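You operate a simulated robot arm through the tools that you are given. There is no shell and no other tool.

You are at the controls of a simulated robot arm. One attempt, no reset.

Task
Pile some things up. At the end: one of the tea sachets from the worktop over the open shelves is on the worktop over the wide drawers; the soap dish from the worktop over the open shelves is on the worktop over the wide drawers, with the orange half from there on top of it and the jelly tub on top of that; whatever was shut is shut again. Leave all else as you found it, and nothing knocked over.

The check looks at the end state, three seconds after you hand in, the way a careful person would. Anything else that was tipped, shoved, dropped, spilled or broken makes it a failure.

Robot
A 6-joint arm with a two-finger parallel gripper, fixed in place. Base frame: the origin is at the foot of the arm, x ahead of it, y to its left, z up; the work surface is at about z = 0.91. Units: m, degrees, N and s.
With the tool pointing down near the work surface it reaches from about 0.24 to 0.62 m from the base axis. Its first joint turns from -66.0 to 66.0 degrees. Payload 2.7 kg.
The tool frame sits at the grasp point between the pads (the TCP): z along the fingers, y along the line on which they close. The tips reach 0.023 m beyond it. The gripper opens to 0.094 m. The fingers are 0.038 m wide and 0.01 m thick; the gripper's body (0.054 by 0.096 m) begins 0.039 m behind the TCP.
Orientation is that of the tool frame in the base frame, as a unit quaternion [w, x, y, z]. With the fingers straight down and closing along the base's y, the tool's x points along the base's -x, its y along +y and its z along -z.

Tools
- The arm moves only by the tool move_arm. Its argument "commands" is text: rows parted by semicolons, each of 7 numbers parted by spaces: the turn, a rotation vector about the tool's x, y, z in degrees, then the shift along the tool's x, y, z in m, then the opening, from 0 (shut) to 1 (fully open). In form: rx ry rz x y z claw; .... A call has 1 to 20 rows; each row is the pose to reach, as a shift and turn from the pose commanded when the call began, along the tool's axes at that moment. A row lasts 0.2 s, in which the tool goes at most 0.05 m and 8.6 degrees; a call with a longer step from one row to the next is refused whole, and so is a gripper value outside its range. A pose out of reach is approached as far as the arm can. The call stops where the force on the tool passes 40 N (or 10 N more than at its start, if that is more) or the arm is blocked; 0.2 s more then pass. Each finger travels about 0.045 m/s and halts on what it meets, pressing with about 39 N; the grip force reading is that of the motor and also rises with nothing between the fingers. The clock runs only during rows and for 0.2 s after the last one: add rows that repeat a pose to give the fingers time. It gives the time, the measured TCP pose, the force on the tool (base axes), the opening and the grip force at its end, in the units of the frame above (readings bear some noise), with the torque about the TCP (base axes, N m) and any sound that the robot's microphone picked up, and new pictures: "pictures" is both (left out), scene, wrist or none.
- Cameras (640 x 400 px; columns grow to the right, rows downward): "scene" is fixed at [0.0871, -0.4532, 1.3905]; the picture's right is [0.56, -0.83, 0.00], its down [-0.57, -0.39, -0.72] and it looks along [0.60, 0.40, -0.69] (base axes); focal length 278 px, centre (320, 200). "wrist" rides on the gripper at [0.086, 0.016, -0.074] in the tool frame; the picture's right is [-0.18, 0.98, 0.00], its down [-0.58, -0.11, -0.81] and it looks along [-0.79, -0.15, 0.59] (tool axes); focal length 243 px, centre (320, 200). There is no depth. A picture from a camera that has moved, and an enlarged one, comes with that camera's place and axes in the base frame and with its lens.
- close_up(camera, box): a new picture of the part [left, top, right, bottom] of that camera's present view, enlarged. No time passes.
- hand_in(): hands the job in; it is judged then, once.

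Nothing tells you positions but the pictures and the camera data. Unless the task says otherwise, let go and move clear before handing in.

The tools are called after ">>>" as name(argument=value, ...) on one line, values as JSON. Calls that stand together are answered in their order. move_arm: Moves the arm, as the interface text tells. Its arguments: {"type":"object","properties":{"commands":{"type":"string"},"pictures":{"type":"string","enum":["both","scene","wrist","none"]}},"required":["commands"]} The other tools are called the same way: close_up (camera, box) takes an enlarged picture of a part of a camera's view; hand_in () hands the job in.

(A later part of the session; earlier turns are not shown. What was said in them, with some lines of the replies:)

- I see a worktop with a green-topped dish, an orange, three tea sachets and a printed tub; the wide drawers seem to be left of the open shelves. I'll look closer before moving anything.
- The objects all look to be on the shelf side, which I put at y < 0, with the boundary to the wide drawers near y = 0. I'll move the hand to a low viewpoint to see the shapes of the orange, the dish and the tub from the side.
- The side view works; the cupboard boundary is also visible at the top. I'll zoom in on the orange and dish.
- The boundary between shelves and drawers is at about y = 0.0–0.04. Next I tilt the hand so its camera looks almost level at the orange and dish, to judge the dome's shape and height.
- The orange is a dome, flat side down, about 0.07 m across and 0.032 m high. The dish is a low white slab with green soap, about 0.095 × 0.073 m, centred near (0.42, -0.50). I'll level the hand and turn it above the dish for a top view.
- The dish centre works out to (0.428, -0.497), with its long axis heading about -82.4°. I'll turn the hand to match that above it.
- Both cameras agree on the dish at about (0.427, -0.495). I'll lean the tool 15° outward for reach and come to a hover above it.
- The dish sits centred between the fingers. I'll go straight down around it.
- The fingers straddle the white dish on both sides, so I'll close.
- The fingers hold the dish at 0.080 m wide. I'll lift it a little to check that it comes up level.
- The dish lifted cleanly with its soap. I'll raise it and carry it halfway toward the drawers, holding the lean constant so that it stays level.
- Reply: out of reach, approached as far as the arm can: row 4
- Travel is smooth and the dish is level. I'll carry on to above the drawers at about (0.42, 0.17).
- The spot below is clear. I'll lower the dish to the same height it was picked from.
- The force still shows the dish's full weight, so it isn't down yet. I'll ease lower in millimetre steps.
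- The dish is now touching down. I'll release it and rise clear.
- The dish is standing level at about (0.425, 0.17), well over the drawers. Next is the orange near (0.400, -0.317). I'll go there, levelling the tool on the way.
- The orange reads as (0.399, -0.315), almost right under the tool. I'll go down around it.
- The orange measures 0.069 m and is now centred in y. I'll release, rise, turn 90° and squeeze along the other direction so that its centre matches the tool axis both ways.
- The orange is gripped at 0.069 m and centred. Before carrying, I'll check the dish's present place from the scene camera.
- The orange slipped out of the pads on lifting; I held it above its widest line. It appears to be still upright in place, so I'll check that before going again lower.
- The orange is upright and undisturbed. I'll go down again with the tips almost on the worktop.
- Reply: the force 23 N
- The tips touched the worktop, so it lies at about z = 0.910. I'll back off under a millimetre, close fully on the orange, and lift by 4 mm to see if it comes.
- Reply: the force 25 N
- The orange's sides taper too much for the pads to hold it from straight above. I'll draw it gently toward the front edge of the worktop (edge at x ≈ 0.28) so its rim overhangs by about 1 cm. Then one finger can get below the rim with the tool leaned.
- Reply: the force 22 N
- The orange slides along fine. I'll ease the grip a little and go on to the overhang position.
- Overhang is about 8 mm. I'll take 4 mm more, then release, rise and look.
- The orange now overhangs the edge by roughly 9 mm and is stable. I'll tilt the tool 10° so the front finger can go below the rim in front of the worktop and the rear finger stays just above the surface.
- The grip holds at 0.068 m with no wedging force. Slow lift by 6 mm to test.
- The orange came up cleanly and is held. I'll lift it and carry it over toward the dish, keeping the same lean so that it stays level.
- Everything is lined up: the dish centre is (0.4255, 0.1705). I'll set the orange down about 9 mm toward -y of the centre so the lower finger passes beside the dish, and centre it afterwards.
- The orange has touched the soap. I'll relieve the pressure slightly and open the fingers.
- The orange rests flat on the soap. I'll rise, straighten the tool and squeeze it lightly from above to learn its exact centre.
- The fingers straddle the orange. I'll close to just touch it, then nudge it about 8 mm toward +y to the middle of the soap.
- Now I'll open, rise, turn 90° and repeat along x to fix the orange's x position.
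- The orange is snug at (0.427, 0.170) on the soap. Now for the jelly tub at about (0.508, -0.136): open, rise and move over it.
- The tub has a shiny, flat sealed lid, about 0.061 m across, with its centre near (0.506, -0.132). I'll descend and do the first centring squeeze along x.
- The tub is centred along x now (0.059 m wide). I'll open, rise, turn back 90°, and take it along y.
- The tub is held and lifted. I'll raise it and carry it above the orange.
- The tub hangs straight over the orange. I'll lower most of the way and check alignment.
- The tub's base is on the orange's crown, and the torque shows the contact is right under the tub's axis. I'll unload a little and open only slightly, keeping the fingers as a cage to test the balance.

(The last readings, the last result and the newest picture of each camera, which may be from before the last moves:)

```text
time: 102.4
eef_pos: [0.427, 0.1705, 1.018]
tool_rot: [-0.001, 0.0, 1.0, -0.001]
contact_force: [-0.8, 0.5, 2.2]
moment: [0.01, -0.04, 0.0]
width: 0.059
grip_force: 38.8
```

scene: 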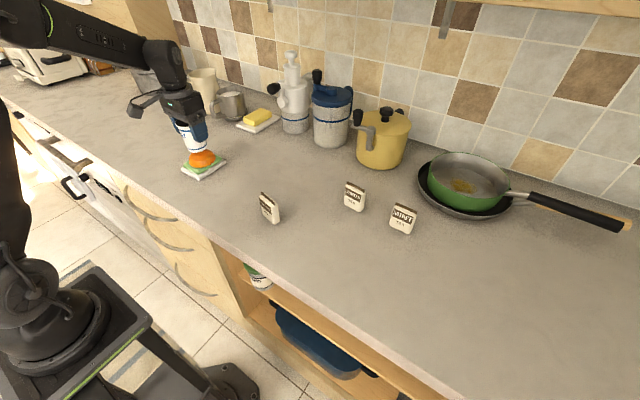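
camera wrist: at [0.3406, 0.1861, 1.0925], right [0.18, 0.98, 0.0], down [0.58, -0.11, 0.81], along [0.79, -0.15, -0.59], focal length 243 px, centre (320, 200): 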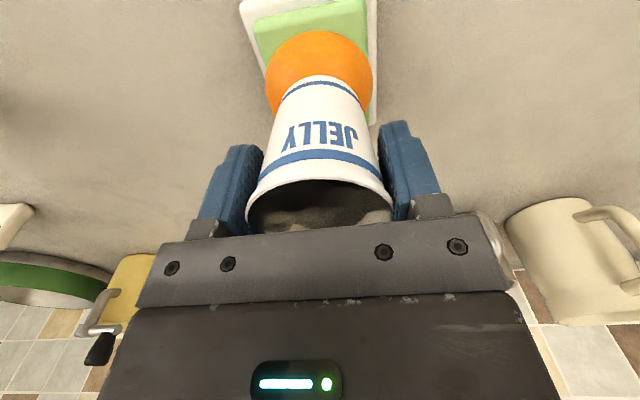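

Load is down to about 2 N. Now I'll open just a crack.

>>> move_arm(commands="0 0 0 0 0 0 0.632; 0 0 0 0 0 0 0.64; 0 0 0 0 0 0 0.65; 0 0 0 0 0 0 0.65; 0 0 0 0 0 0 0.65")

>>> close_up(camera="wrist", box=[140, 0, 500, 250])

>>> close_up(camera="scene", box=[160, 90, 260, 190])

```text
time: 103.6
eef_pos: [0.4284, 0.1699, 1.0178]
tool_rot: [-0.001, 0.0, 1.0, 0.0]
contact_force: [0.3, 0.4, 0.4]
moment: [-0.02, 0.03, -0.02]
width: 0.0609
grip_force: 0.0
camera wrist: at [0.3412, 0.1858, 1.0935], right [0.18, 0.98, 0.0], down [0.58, -0.11, 0.81], along [0.79, -0.15, -0.59], focal length 243 px, centre (320, 200)
```

scene: 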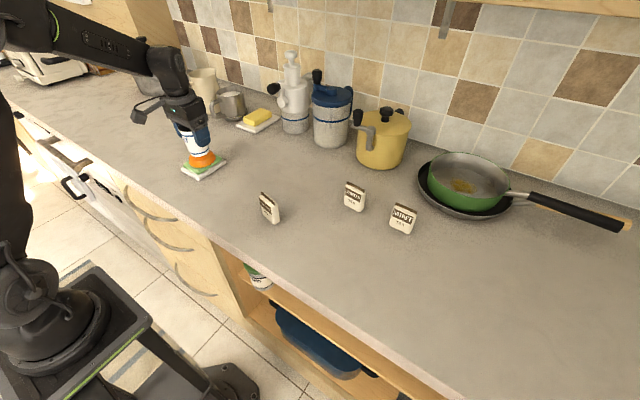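
wrist: 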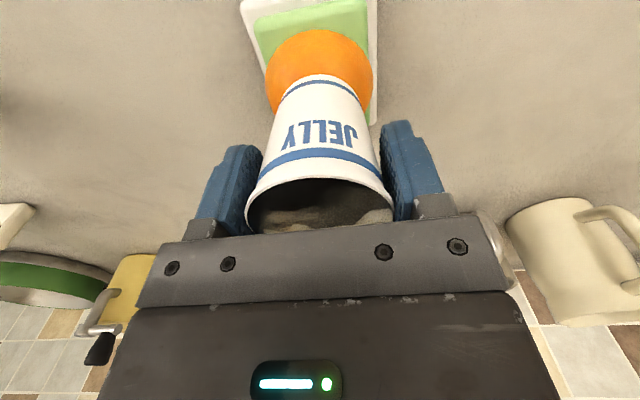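

```text
1.60 times, centred on (320, 125) of wrist
camera zoom: at [0.3412, 0.1858, 1.0935], right [0.18, 0.98, 0.0], down [0.58, -0.11, 0.81], along [0.79, -0.15, -0.59], focal length 388 px, centre (320, 320)
```

zoom: 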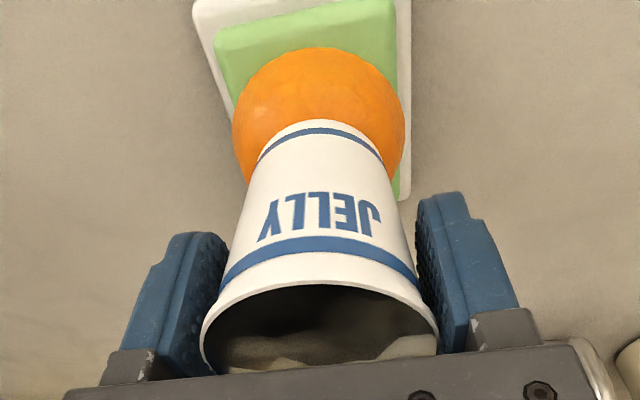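

```text
4.00 times, centred on (210, 140) of scene
camera zoom: at [0.0871, -0.4532, 1.3905], right [0.56, -0.83, 0.0], down [-0.57, -0.39, -0.72], along [0.6, 0.4, -0.69], focal length 1110 px, centre (760, 440)
```

zoom: 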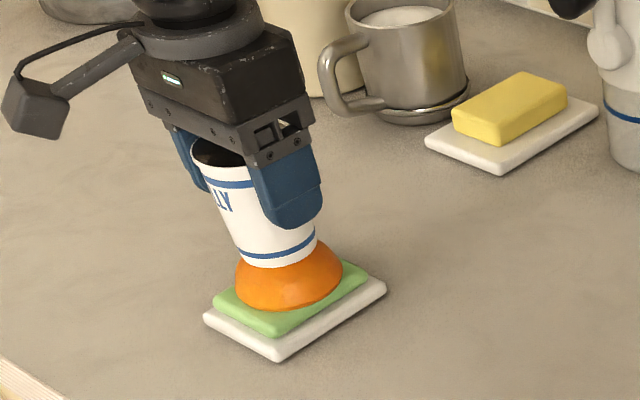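

It looks steady so far. I'll open another step and compare.

>>> move_arm(commands="0 0 0 0 0 0 0.66; 0 0 0 0 0 0 0.67; 0 0 0 0 0 0 0.68; 0 0 0 0 0 0 0.68; 0 0 0 0 0 0 0.68; 0 0 0 0 0 0 0.68", pictures="none")

>>> close_up(camera="wrist", box=[140, 0, 500, 250])

>>> close_up(camera="scene", box=[160, 90, 260, 190])

```text
time: 105.0
eef_pos: [0.4277, 0.1702, 1.018]
tool_rot: [0.0, 0.0, 1.0, 0.0]
contact_force: [0.4, 0.2, -0.8]
moment: [0.01, 0.0, 0.03]
width: 0.0639
grip_force: 0.1
```

```text
1.60 times, centred on (320, 125) of wrist
camera zoom: at [0.3412, 0.1858, 1.0935], right [0.18, 0.98, 0.0], down [0.58, -0.11, 0.81], along [0.79, -0.15, -0.59], focal length 388 px, centre (320, 320)
```

zoom: 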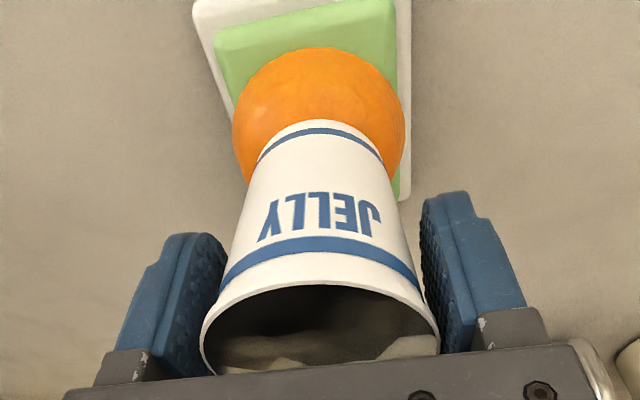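

```text
4.00 times, centred on (210, 140) of scene
camera zoom: at [0.0871, -0.4532, 1.3905], right [0.56, -0.83, 0.0], down [-0.57, -0.39, -0.72], along [0.6, 0.4, -0.69], focal length 1110 px, centre (760, 440)
```

zoom: 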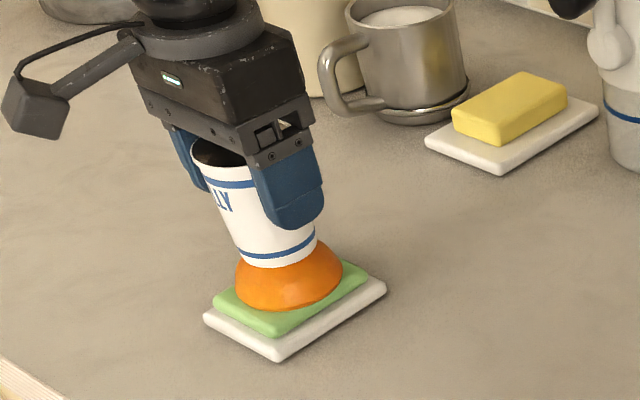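

The tub hasn't moved and stands freely. I'll open fully in steps, then rise straight up.

>>> move_arm(commands="0 0 0 0 0 0 0.72; 0 0 0 0 0 0 0.76; 0 0 0 0 0 0 0.8; 0 0 0 0 0 0 0.85; 0 0 0 0 0 0 0.9; 0 0 0 0 0 0 0.9")

>>> close_up(camera="wrist", box=[140, 0, 500, 250])

```text
time: 106.4
eef_pos: [0.4273, 0.1705, 1.0182]
tool_rot: [0.0, 0.0, 1.0, -0.001]
contact_force: [-0.1, 0.0, 0.4]
moment: [-0.02, 0.02, 0.04]
width: 0.0845
grip_force: 0.0
camera wrist: at [0.3412, 0.1858, 1.0935], right [0.18, 0.98, 0.0], down [0.58, -0.11, 0.81], along [0.79, -0.15, -0.59], focal length 243 px, centre (320, 200)
```

scene: 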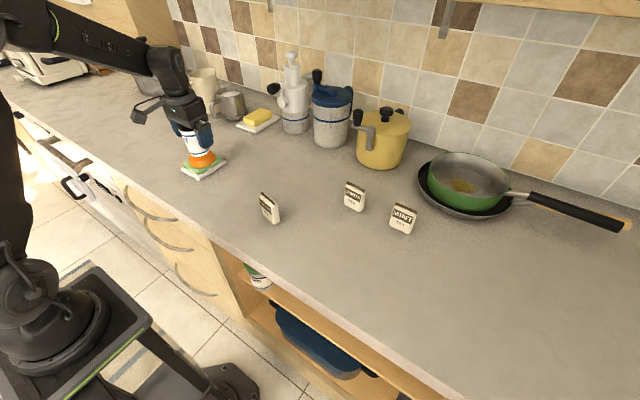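
wrist: 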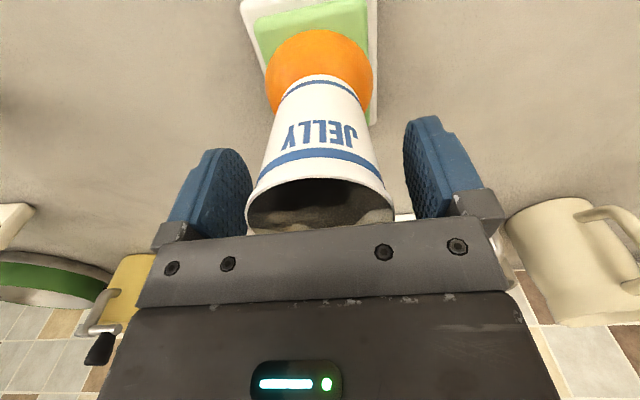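

```text
1.60 times, centred on (320, 125) of wrist
camera zoom: at [0.3412, 0.1858, 1.0935], right [0.18, 0.98, 0.0], down [0.58, -0.11, 0.81], along [0.79, -0.15, -0.59], focal length 388 px, centre (320, 320)
```

zoom: 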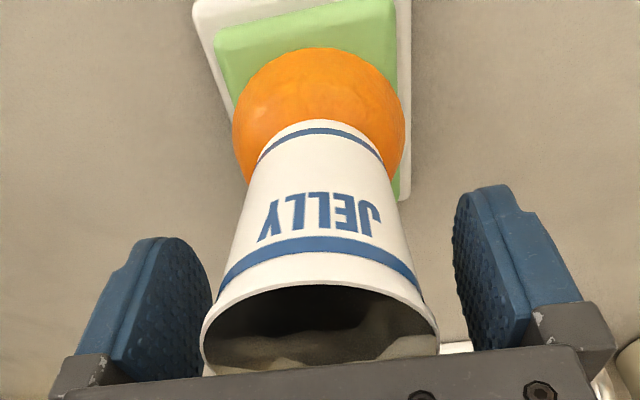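

Stable. Now straight up and clear.

>>> move_arm(commands="0 0 0 0 0 0 1; 0 0 0 0 0 0 1; 0 0 0 0 0 -0.015 1; 0 0 0 0 0 -0.04 1; 0 0 0 0 0 -0.07 1; 0 0 0 0 0 -0.1 1; 0 0 0 0 0 -0.12 1; 0 0 0 0 0 -0.12 1")

>>> close_up(camera="scene", box=[160, 90, 260, 190])

>>> close_up(camera="scene", box=[240, 170, 320, 240])

```text
time: 108.2
eef_pos: [0.4285, 0.1703, 1.1392]
tool_rot: [0.001, 0.001, 1.0, -0.001]
contact_force: [1.1, -0.6, 0.1]
moment: [0.01, 0.03, 0.02]
width: 0.094
grip_force: 0.2
camera wrist: at [0.3414, 0.1854, 1.2147], right [0.18, 0.98, 0.0], down [0.58, -0.11, 0.81], along [0.79, -0.15, -0.59], focal length 243 px, centre (320, 200)
```

scene: 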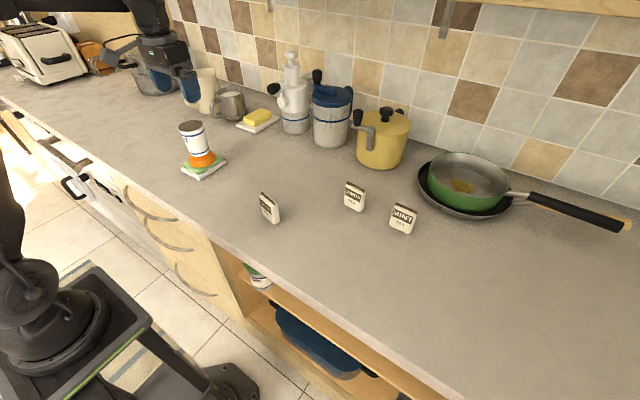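
wrist: 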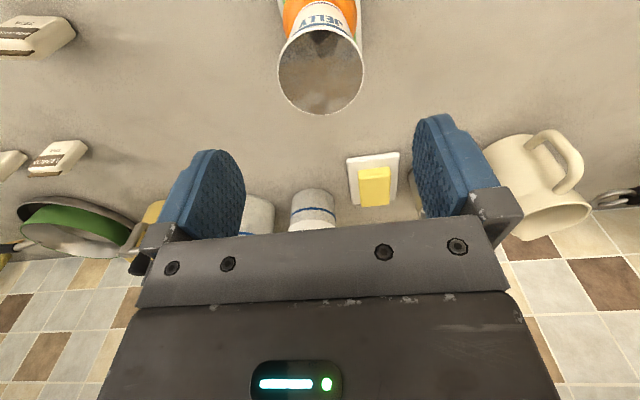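

```text
4.00 times, centred on (210, 140) of scene
camera zoom: at [0.0871, -0.4532, 1.3905], right [0.56, -0.83, 0.0], down [-0.57, -0.39, -0.72], along [0.6, 0.4, -0.69], focal length 1110 px, centre (760, 440)
```

zoom: 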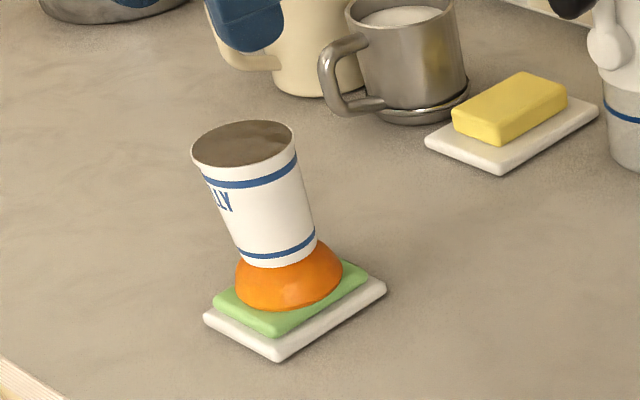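

```text
5.71 times, centred on (280, 205) of scene
camera zoom: at [0.0871, -0.4532, 1.3905], right [0.56, -0.83, 0.0], down [-0.57, -0.39, -0.72], along [0.6, 0.4, -0.69], focal length 1586 px, centre (549, 171)
```

zoom: 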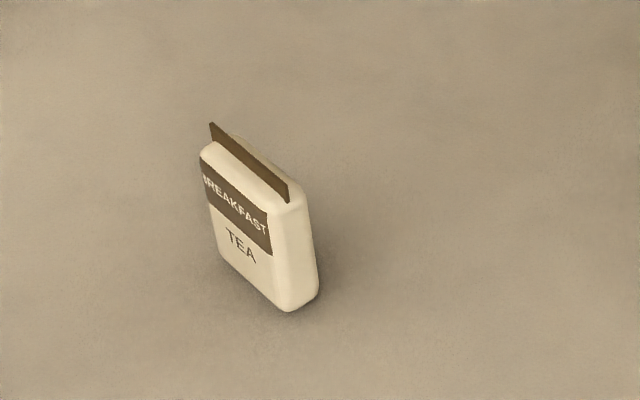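

The pile stands upright: its lean in the picture matches the camera's perspective. Next is the breakfast tea sachet at about (0.391, -0.113), its thin axis turned -11.5°. I'll move over it with the hand turned to suit.

>>> move_arm(commands="0 0 0 0.002 -0.012 -0.01 1; 0 0 -7.85 0.005 -0.04 -0.01 1; 0 0 -15.7 0.009 -0.072 -0.01 1; 0 0 -23.55 0.013 -0.104 -0.01 1; 0 0 -31.4 0.017 -0.136 -0.01 1; 0 0 -39.25 0.021 -0.168 -0.01 1; 0 0 -47.1 0.025 -0.2 -0.01 1; 0 0 -54.95 0.029 -0.23 -0.01 1; 0 0 -62.8 0.033 -0.258 -0.01 1; 0 0 -70.65 0.037 -0.283 0.01 1; 0 0 -78.5 0.037 -0.283 0.04 1; 0 0 -78.5 0.037 -0.283 0.058 1; 0 0 -78.5 0.037 -0.283 0.058 1")

>>> close_up(camera="scene", box=[160, 90, 320, 240])

```text
time: 111.0
eef_pos: [0.3887, -0.112, 1.0798]
tool_rot: [0.0, -0.632, 0.775, 0.0]
contact_force: [-1.1, -0.5, 0.1]
moment: [-0.01, 0.03, 0.01]
width: 0.094
grip_force: 0.1
camera wrist: at [0.3556, -0.1954, 1.1545], right [-0.93, 0.38, 0.0], down [0.22, 0.55, 0.81], along [0.3, 0.75, -0.59], focal length 243 px, centre (320, 200)
```

scene: 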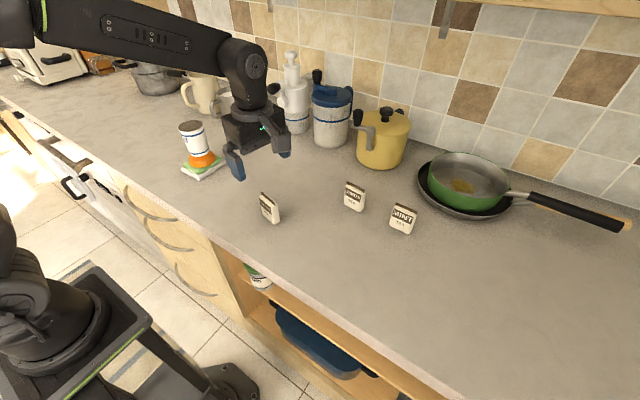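
wrist: 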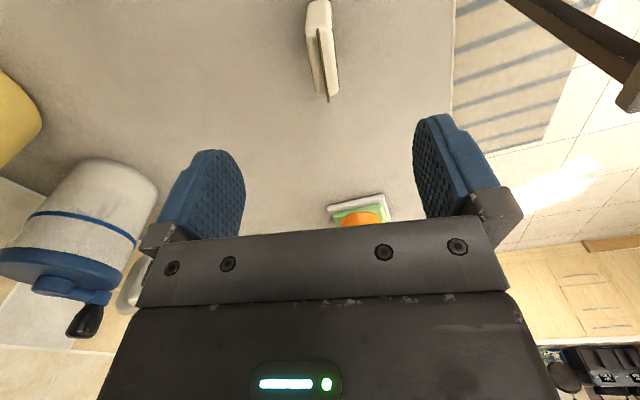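

```text
2.67 times, centred on (240, 165) of scene
camera zoom: at [0.0871, -0.4532, 1.3905], right [0.56, -0.83, 0.0], down [-0.57, -0.39, -0.72], along [0.6, 0.4, -0.69], focal length 740 px, centre (533, 293)
```

zoom: 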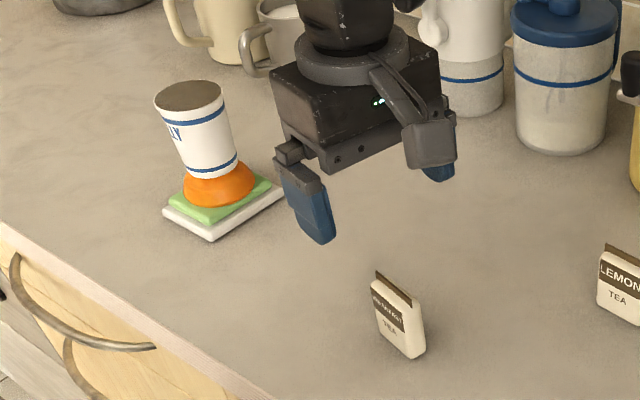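

>>> close_up(camera="wrist", box=[260, 0, 380, 110])

```text
3.64 times, centred on (320, 55) of wrist
camera zoom: at [0.3556, -0.1954, 1.1545], right [-0.93, 0.38, 0.0], down [0.22, 0.55, 0.81], along [0.3, 0.75, -0.59], focal length 882 px, centre (320, 727)
```

zoom: 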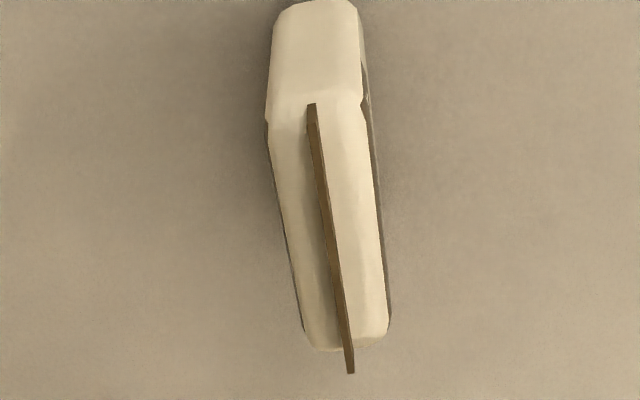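

The sachet is well aligned between the fingers (thickness about 0.018 m). I'll descend to z = 0.950 and close gently.

>>> move_arm(commands="0 0 0 0.001 0 0.03 1; 0 0 0 0.001 0 0.06 1; 0 0 0 0.001 0 0.09 1; 0 0 0 0.001 0 0.115 1; 0 0 0 0.001 0 0.129 1; 0 0 0 0.001 0 0.129 1")

>>> close_up(camera="wrist", box=[140, 0, 500, 250])

>>> close_up(camera="scene", box=[210, 130, 330, 240])

```text
time: 112.4
eef_pos: [0.3875, -0.1156, 0.9523]
tool_rot: [0.0, -0.632, 0.775, 0.0]
contact_force: [-0.5, 0.5, 0.2]
moment: [0.01, 0.02, 0.0]
width: 0.094
grip_force: 0.0
camera wrist: at [0.3554, -0.1976, 1.0268], right [-0.93, 0.38, 0.0], down [0.22, 0.55, 0.81], along [0.3, 0.75, -0.59], focal length 243 px, centre (320, 200)
```

scene: 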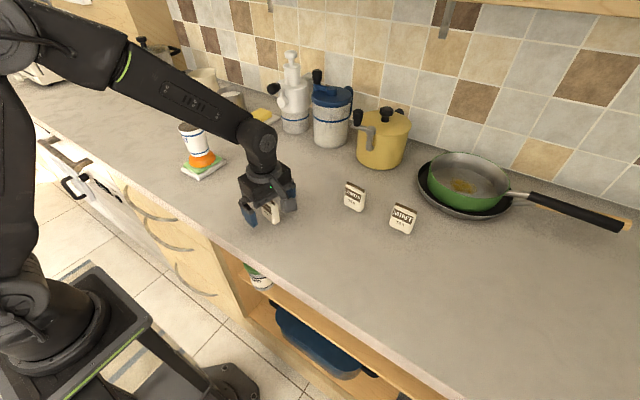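
wrist: 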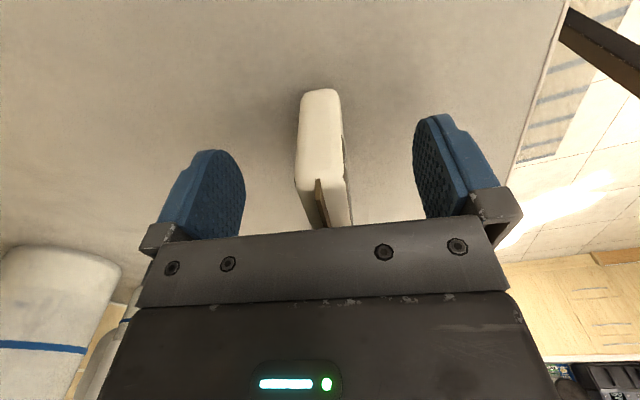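

```text
1.60 times, centred on (320, 125) of wrist
camera zoom: at [0.3554, -0.1976, 1.0268], right [-0.93, 0.38, 0.0], down [0.22, 0.55, 0.81], along [0.3, 0.75, -0.59], focal length 388 px, centre (320, 320)
```

zoom: 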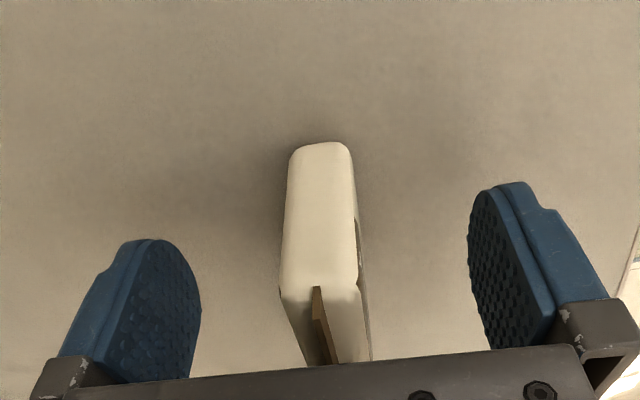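

```text
3.64 times, centred on (270, 185) of scene
camera zoom: at [0.0871, -0.4532, 1.3905], right [0.56, -0.83, 0.0], down [-0.57, -0.39, -0.72], along [0.6, 0.4, -0.69], focal length 1009 px, centre (502, 254)
```

zoom: 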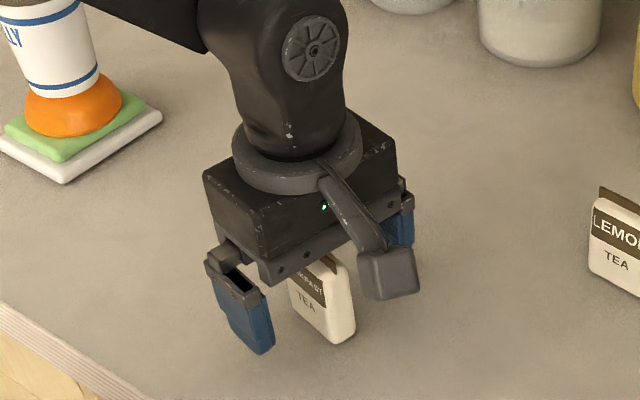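

>>> move_arm(commands="0 0 0 0 0 0 0.85; 0 0 0 0 0 0 0.7; 0 0 0 0 0 0 0.55; 0 0 0 0 0 0 0.42; 0 0 0 0 0 0 0.32; 0 0 0 0 0 0 0.28; 0 0 0 0 0 0 0.28", pictures="none")

>>> close_up(camera="wrist", box=[200, 50, 440, 250])

```text
time: 114.0
eef_pos: [0.3886, -0.1147, 0.9517]
tool_rot: [0.0, -0.632, 0.775, 0.0]
contact_force: [0.0, 0.3, -0.2]
moment: [-0.01, 0.0, 0.0]
width: 0.0262
grip_force: 0.0
```

```text
2.00 times, centred on (320, 150) of wrist
camera zoom: at [0.3554, -0.1976, 1.027], right [-0.93, 0.38, 0.0], down [0.22, 0.55, 0.81], along [0.3, 0.75, -0.59], focal length 485 px, centre (320, 300)
```

zoom: 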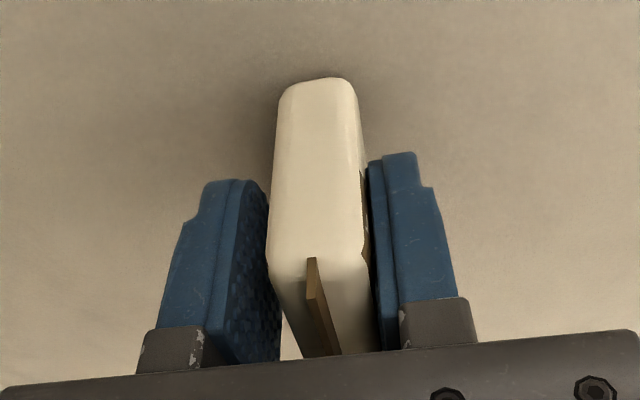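

Both pads are nearly touching, evenly on either side. I'll close the rest and lift slightly.

>>> move_arm(commands="0 0 0 0 0 0 0.24; 0 0 0 0 0 0 0.2; 0 0 0 0 0 0 0.15; 0 0 0 0 0 0 0.1; 0 0 0 0 0 0 0.1; 0 0 0 0 0 -0.004 0.1; 0 0 0 0 0 -0.01 0.1; 0 0 0 0 0 -0.01 0.1")

>>> close_up(camera="wrist", box=[200, 50, 440, 250])

>>> close_up(camera="scene", box=[210, 130, 330, 240])

```text
time: 115.8
eef_pos: [0.3906, -0.1149, 0.9614]
tool_rot: [0.001, -0.632, 0.775, -0.001]
contact_force: [-1.2, 0.3, -0.4]
moment: [0.02, 0.01, 0.01]
width: 0.0187
grip_force: 39.1
camera wrist: at [0.3563, -0.1972, 1.0368], right [-0.93, 0.38, 0.0], down [0.22, 0.55, 0.81], along [0.3, 0.75, -0.59], focal length 243 px, centre (320, 200)
```

scene: 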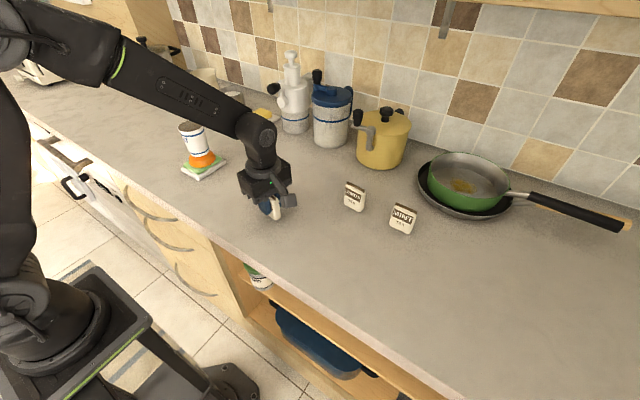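
wrist: 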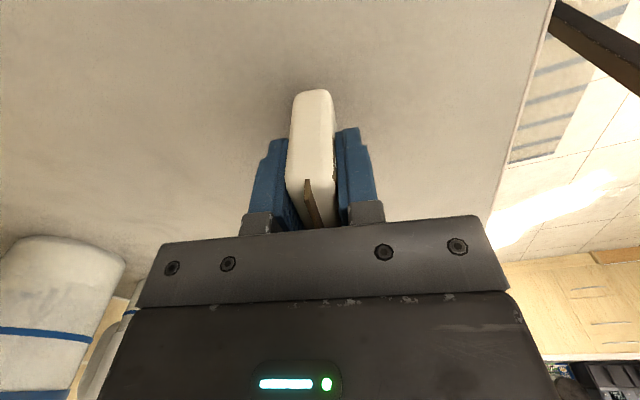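

```text
2.00 times, centred on (320, 150) of wrist
camera zoom: at [0.3563, -0.1972, 1.0368], right [-0.93, 0.38, 0.0], down [0.22, 0.55, 0.81], along [0.3, 0.75, -0.59], focal length 485 px, centre (320, 300)
```

zoom: 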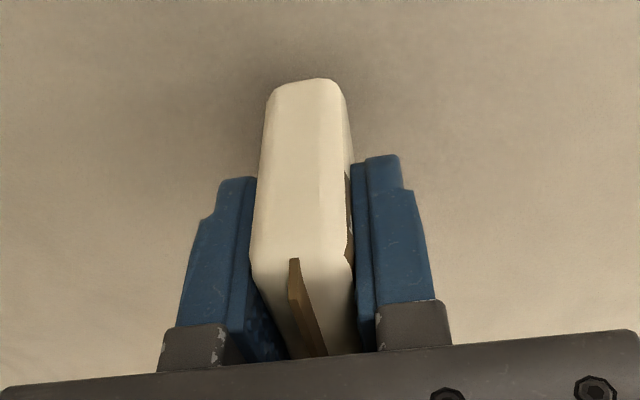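

```text
3.64 times, centred on (270, 185) of scene
camera zoom: at [0.0871, -0.4532, 1.3905], right [0.56, -0.83, 0.0], down [-0.57, -0.39, -0.72], along [0.6, 0.4, -0.69], focal length 1009 px, centre (502, 254)
```

zoom: 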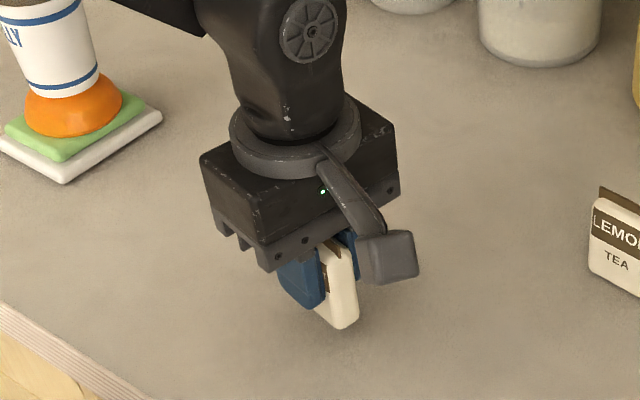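

The sachet is held firmly. I'll lift it well above the height of the pile and carry it to a free spot at about (0.37, 0.33) over the drawers.

>>> move_arm(commands="0 0 0 0 0 -0.03 0.1; 0 0 0 0 0 -0.07 0.1; 0 0 0 0 0 -0.11 0.1; 0 0 0 0 0 -0.15 0.1; 0 0 0 0 0 -0.18 0.1; 0 0 0 0 0 -0.2 0.1; 0 0 0 -0.0173 0.0043 -0.2 0.1; 0 0 0 -0.0475 0.0119 -0.2 0.1; 0 0 0 -0.0864 0.0216 -0.2 0.1; 0 0 0 -0.1296 0.0324 -0.2 0.1; 0 0 0 -0.1728 0.0432 -0.2 0.1; 0 0 0 -0.216 0.054 -0.2 0.1; 0 0 0 -0.2592 0.0649 -0.2 0.1; 0 0 0 -0.3024 0.0757 -0.2 0.1; 0 0 0 -0.3456 0.0865 -0.2 0.1; 0 0 0 -0.3845 0.0962 -0.2 0.1; 0 0 0 -0.415 0.1038 -0.2 0.1; 0 0 0 -0.4321 0.1081 -0.2 0.1; 0 0 0 -0.4321 0.1081 -0.2 0.1")

>>> close_up(camera="scene", box=[60, 20, 260, 200])

```text
time: 119.8
eef_pos: [0.3699, 0.3312, 1.1604]
tool_rot: [0.0, -0.633, 0.775, 0.001]
contact_force: [-0.5, 0.5, 0.1]
moment: [0.02, 0.03, 0.01]
width: 0.0191
grip_force: 39.2
camera wrist: at [0.3361, 0.2496, 1.2365], right [-0.93, 0.38, 0.0], down [0.22, 0.55, 0.81], along [0.3, 0.75, -0.59], focal length 243 px, centre (320, 200)
```

scene: 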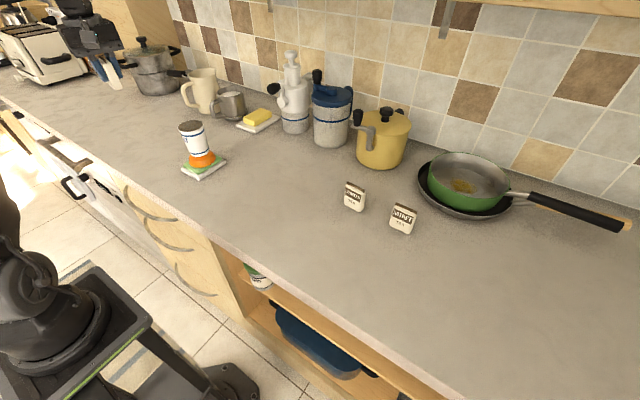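
wrist: 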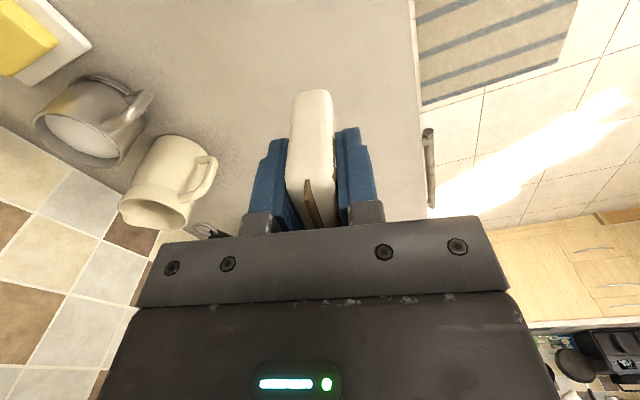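

```text
2.22 times, centred on (160, 110) of scene
camera zoom: at [0.0871, -0.4532, 1.3905], right [0.56, -0.83, 0.0], down [-0.57, -0.39, -0.72], along [0.6, 0.4, -0.69], focal length 617 px, centre (676, 400)
```

zoom: 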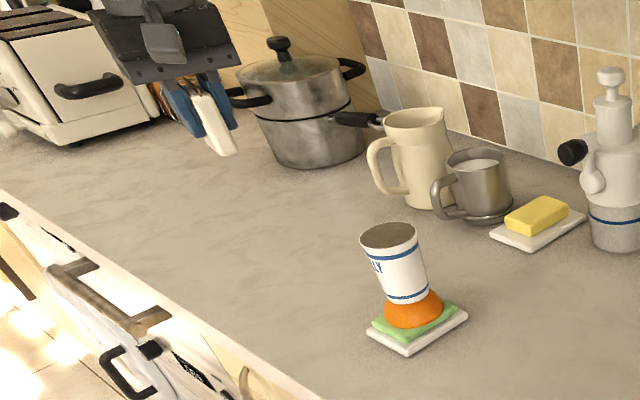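

The spot below is free and about 0.16 m from the pile, still over the drawers. Lowering now.

>>> move_arm(commands="0 0 0 0 0 0.03 0.1; 0 0 0 0 0 0.07 0.1; 0 0 0 0 0 0.11 0.1; 0 0 0 0 0 0.15 0.1; 0 0 0 0 0 0.18 0.1; 0 0 0 0 0 0.197 0.1; 0 0 0 0 0 0.205 0.1; 0 0 0 0 0 0.2075 0.1; 0 0 0 0 0 0.2075 0.1")

>>> close_up(camera="scene", box=[100, 90, 250, 200])

```text
time: 121.8
eef_pos: [0.369, 0.3288, 0.953]
tool_rot: [0.0, -0.633, 0.775, 0.0]
contact_force: [1.0, 0.2, 0.3]
moment: [-0.02, -0.01, 0.03]
width: 0.0186
grip_force: 38.4
camera wrist: at [0.3365, 0.2479, 1.0292], right [-0.93, 0.38, 0.0], down [0.22, 0.55, 0.81], along [0.3, 0.75, -0.59], focal length 243 px, centre (320, 200)
```

scene: 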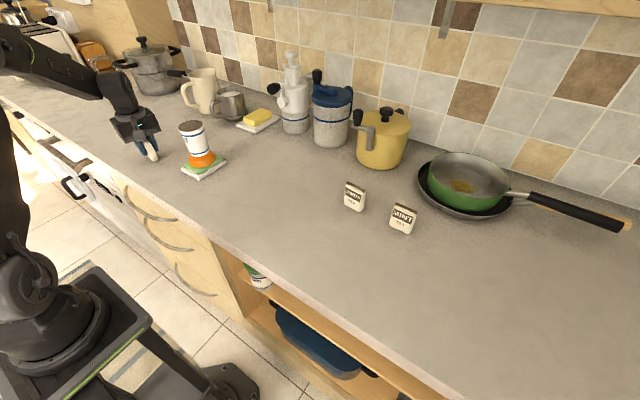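
wrist: 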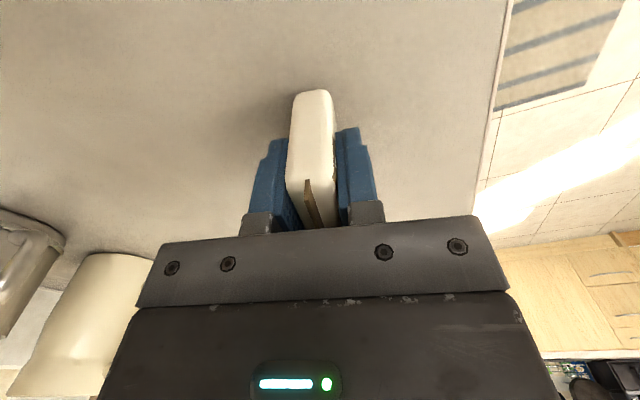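

```text
3.64 times, centred on (175, 145) of scene
camera zoom: at [0.0871, -0.4532, 1.3905], right [0.56, -0.83, 0.0], down [-0.57, -0.39, -0.72], along [0.6, 0.4, -0.69], focal length 1009 px, centre (847, 400)
```

zoom: 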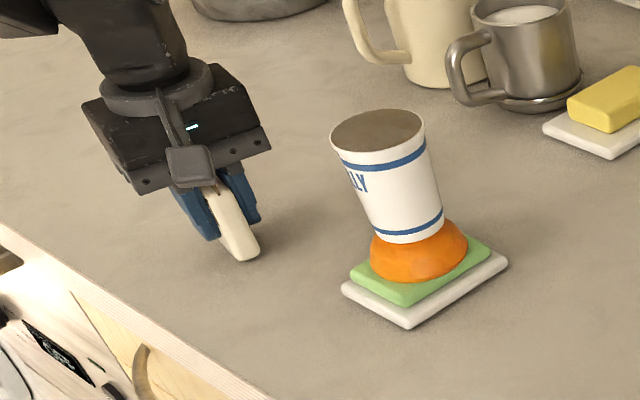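

>>> move_arm(commands="0 0 0 0 0 0.001 0.1; 0 0 0 0 0 0.001 0.1", pictures="none")

>>> move_arm(commands="0 0 0 0 0 0.001 0.1; 0 0 0 0 0 0.001 0.1", pictures="none")

>>> move_arm(commands="0 0 0 0 0 0.001 0.1; 0 0 0 0 0 0.001 0.1", pictures="none")

```text
time: 122.4
eef_pos: [0.3696, 0.3298, 0.953]
tool_rot: [0.0, -0.633, 0.774, 0.0]
contact_force: [0.2, 0.4, -1.2]
moment: [0.02, -0.01, 0.0]
width: 0.0187
grip_force: 39.2
```

```text
time: 123.0
eef_pos: [0.37, 0.3295, 0.9521]
tool_rot: [0.0, -0.633, 0.774, 0.0]
contact_force: [-0.5, 0.7, 0.1]
moment: [-0.04, -0.03, -0.02]
width: 0.0188
grip_force: 38.9
```

```text
time: 123.6
eef_pos: [0.3696, 0.3302, 0.9511]
tool_rot: [0.0, -0.633, 0.774, 0.0]
contact_force: [-1.0, -1.6, 5.6]
moment: [-0.09, 0.07, 0.01]
width: 0.0187
grip_force: 38.9
```

The sachet has touched the worktop. I'll release gradually and check that it stands before rising.

>>> move_arm(commands="0 0 0 0 0 0 0.22; 0 0 0 0 0 0 0.26; 0 0 0 0 0 0 0.3; 0 0 0 0 0 0 0.3; 0 0 0 0 0 0 0.3", pictures="none")

>>> close_up(camera="wrist", box=[200, 50, 440, 250])

>>> close_up(camera="scene", box=[100, 90, 250, 200])

```text
time: 124.8
eef_pos: [0.3695, 0.3308, 0.9512]
tool_rot: [0.0, -0.632, 0.775, 0.0]
contact_force: [-0.4, 0.2, 0.2]
moment: [0.0, 0.05, -0.01]
width: 0.0282
grip_force: 0.0
```

```text
2.00 times, centred on (320, 150) of wrist
camera zoom: at [0.337, 0.2481, 1.0264], right [-0.93, 0.38, 0.0], down [0.22, 0.55, 0.81], along [0.3, 0.75, -0.59], focal length 485 px, centre (320, 300)
```

zoom: 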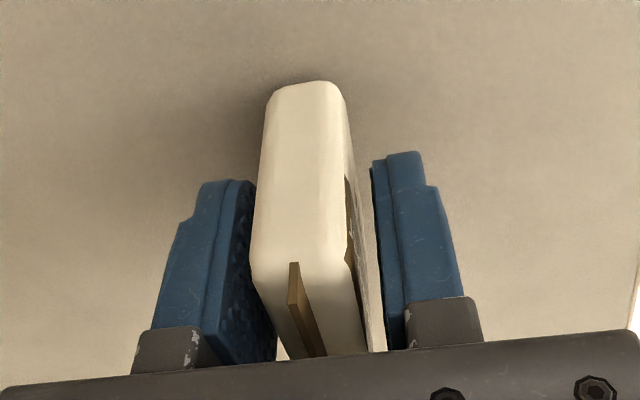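

```text
3.64 times, centred on (175, 145) of scene
camera zoom: at [0.0871, -0.4532, 1.3905], right [0.56, -0.83, 0.0], down [-0.57, -0.39, -0.72], along [0.6, 0.4, -0.69], focal length 1009 px, centre (847, 400)
```

zoom: 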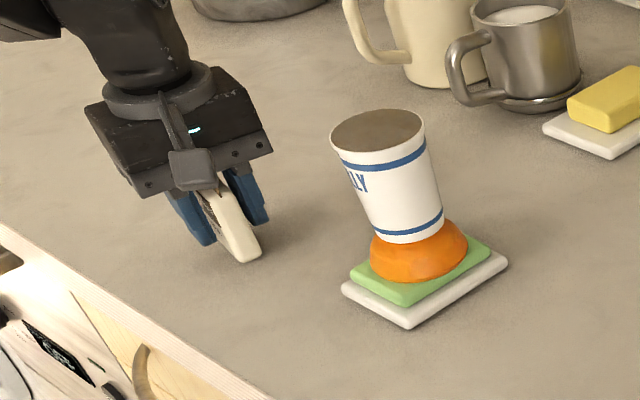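

It stands by itself. Opening fully and rising.

>>> move_arm(commands="0 0 0 0 0 0 0.45; 0 0 0 0 0 0 0.6; 0 0 0 0 0 0 0.7; 0 0 0 0 0 0 0.7; 0 0 0 0 0 -0.02 0.7; 0 0 0 0 0 -0.06 0.7; 0 0 0 0 0 -0.1 0.7; 0 0 0 0 0 -0.14 0.7; 0 0 0 0 0 -0.18 0.7; 0 0 0 0 0 -0.2 0.7; 0 0 0 0 0 -0.2 0.7")

>>> close_up(camera="scene", box=[60, 60, 260, 220])

```text
time: 127.2
eef_pos: [0.37, 0.3292, 1.1523]
tool_rot: [0.0, -0.632, 0.775, 0.0]
contact_force: [-0.3, 0.7, -0.4]
moment: [0.0, 0.02, 0.01]
width: 0.066
grip_force: 0.0
camera wrist: at [0.3367, 0.2475, 1.2282], right [-0.93, 0.38, 0.0], down [0.22, 0.55, 0.81], along [0.3, 0.75, -0.59], focal length 243 px, centre (320, 200)
```

scene: 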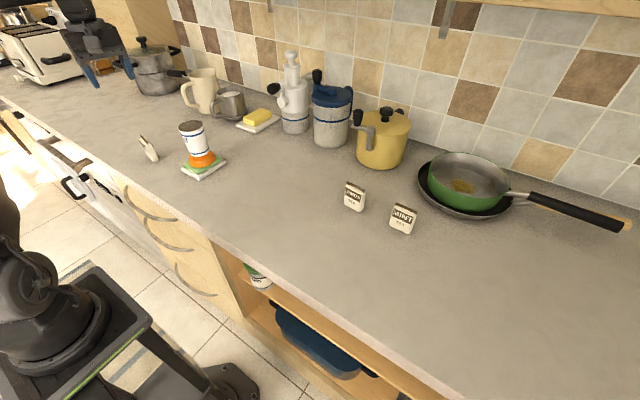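
wrist: 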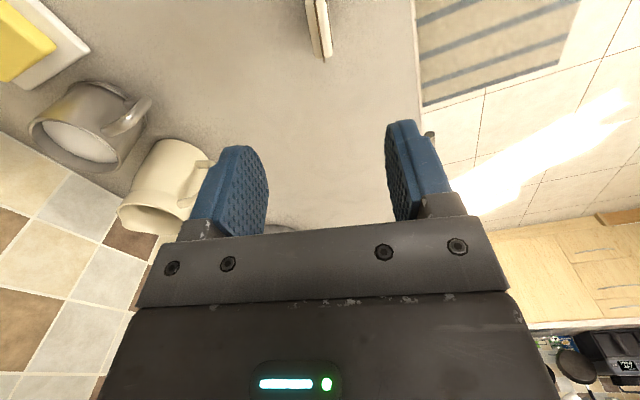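

```text
2.50 times, centred on (160, 140) of scene
camera zoom: at [0.0871, -0.4532, 1.3905], right [0.56, -0.83, 0.0], down [-0.57, -0.39, -0.72], along [0.6, 0.4, -0.69], focal length 694 px, centre (720, 350)
```

zoom: 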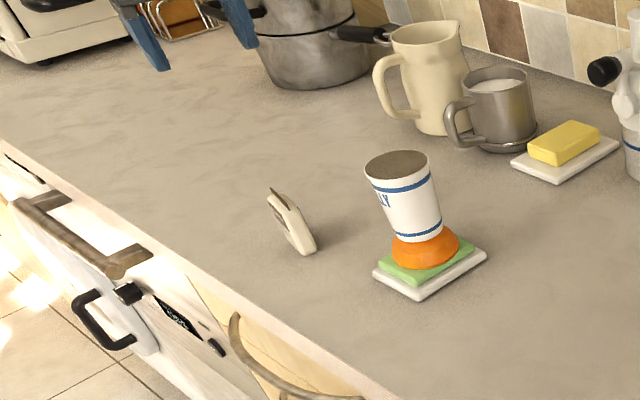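

Everything is in place:
- The dish with the orange and the jelly tub stands upright over the drawers.
- The breakfast sachet stands beside the pile.
- All the drawers are shut, and nothing else has been moved.

The arm is clear, so I'm handing in.

>>> hand_in()

```text
The job is handed in.
```

The job is handed in, and I haven't seen a verdict. At my last look everything the task asked for was in place:

- **Pile:** the soap dish, with its soap, is on the worktop over the wide drawers. The orange half is on top of it and the jelly tub is on top of the orange. The tub was standing upright when I left it.
- **Sachet:** the breakfast tea sachet is standing on the same worktop, about 0.16 m from the pile.
- **Everything else:** no door or drawer was opened. The lemon and mint sachets and the other items looked as they did at the start.

The orange half slipped out of the fingers on the first two lifts. I slid it to overhang the front edge of the worktop by about 1 cm to get a grip under its rim. It never fell or tipped.

The tub rests on the orange's rounded top, so it balances on a small area. It stayed still when I let go and through the rest of the job.
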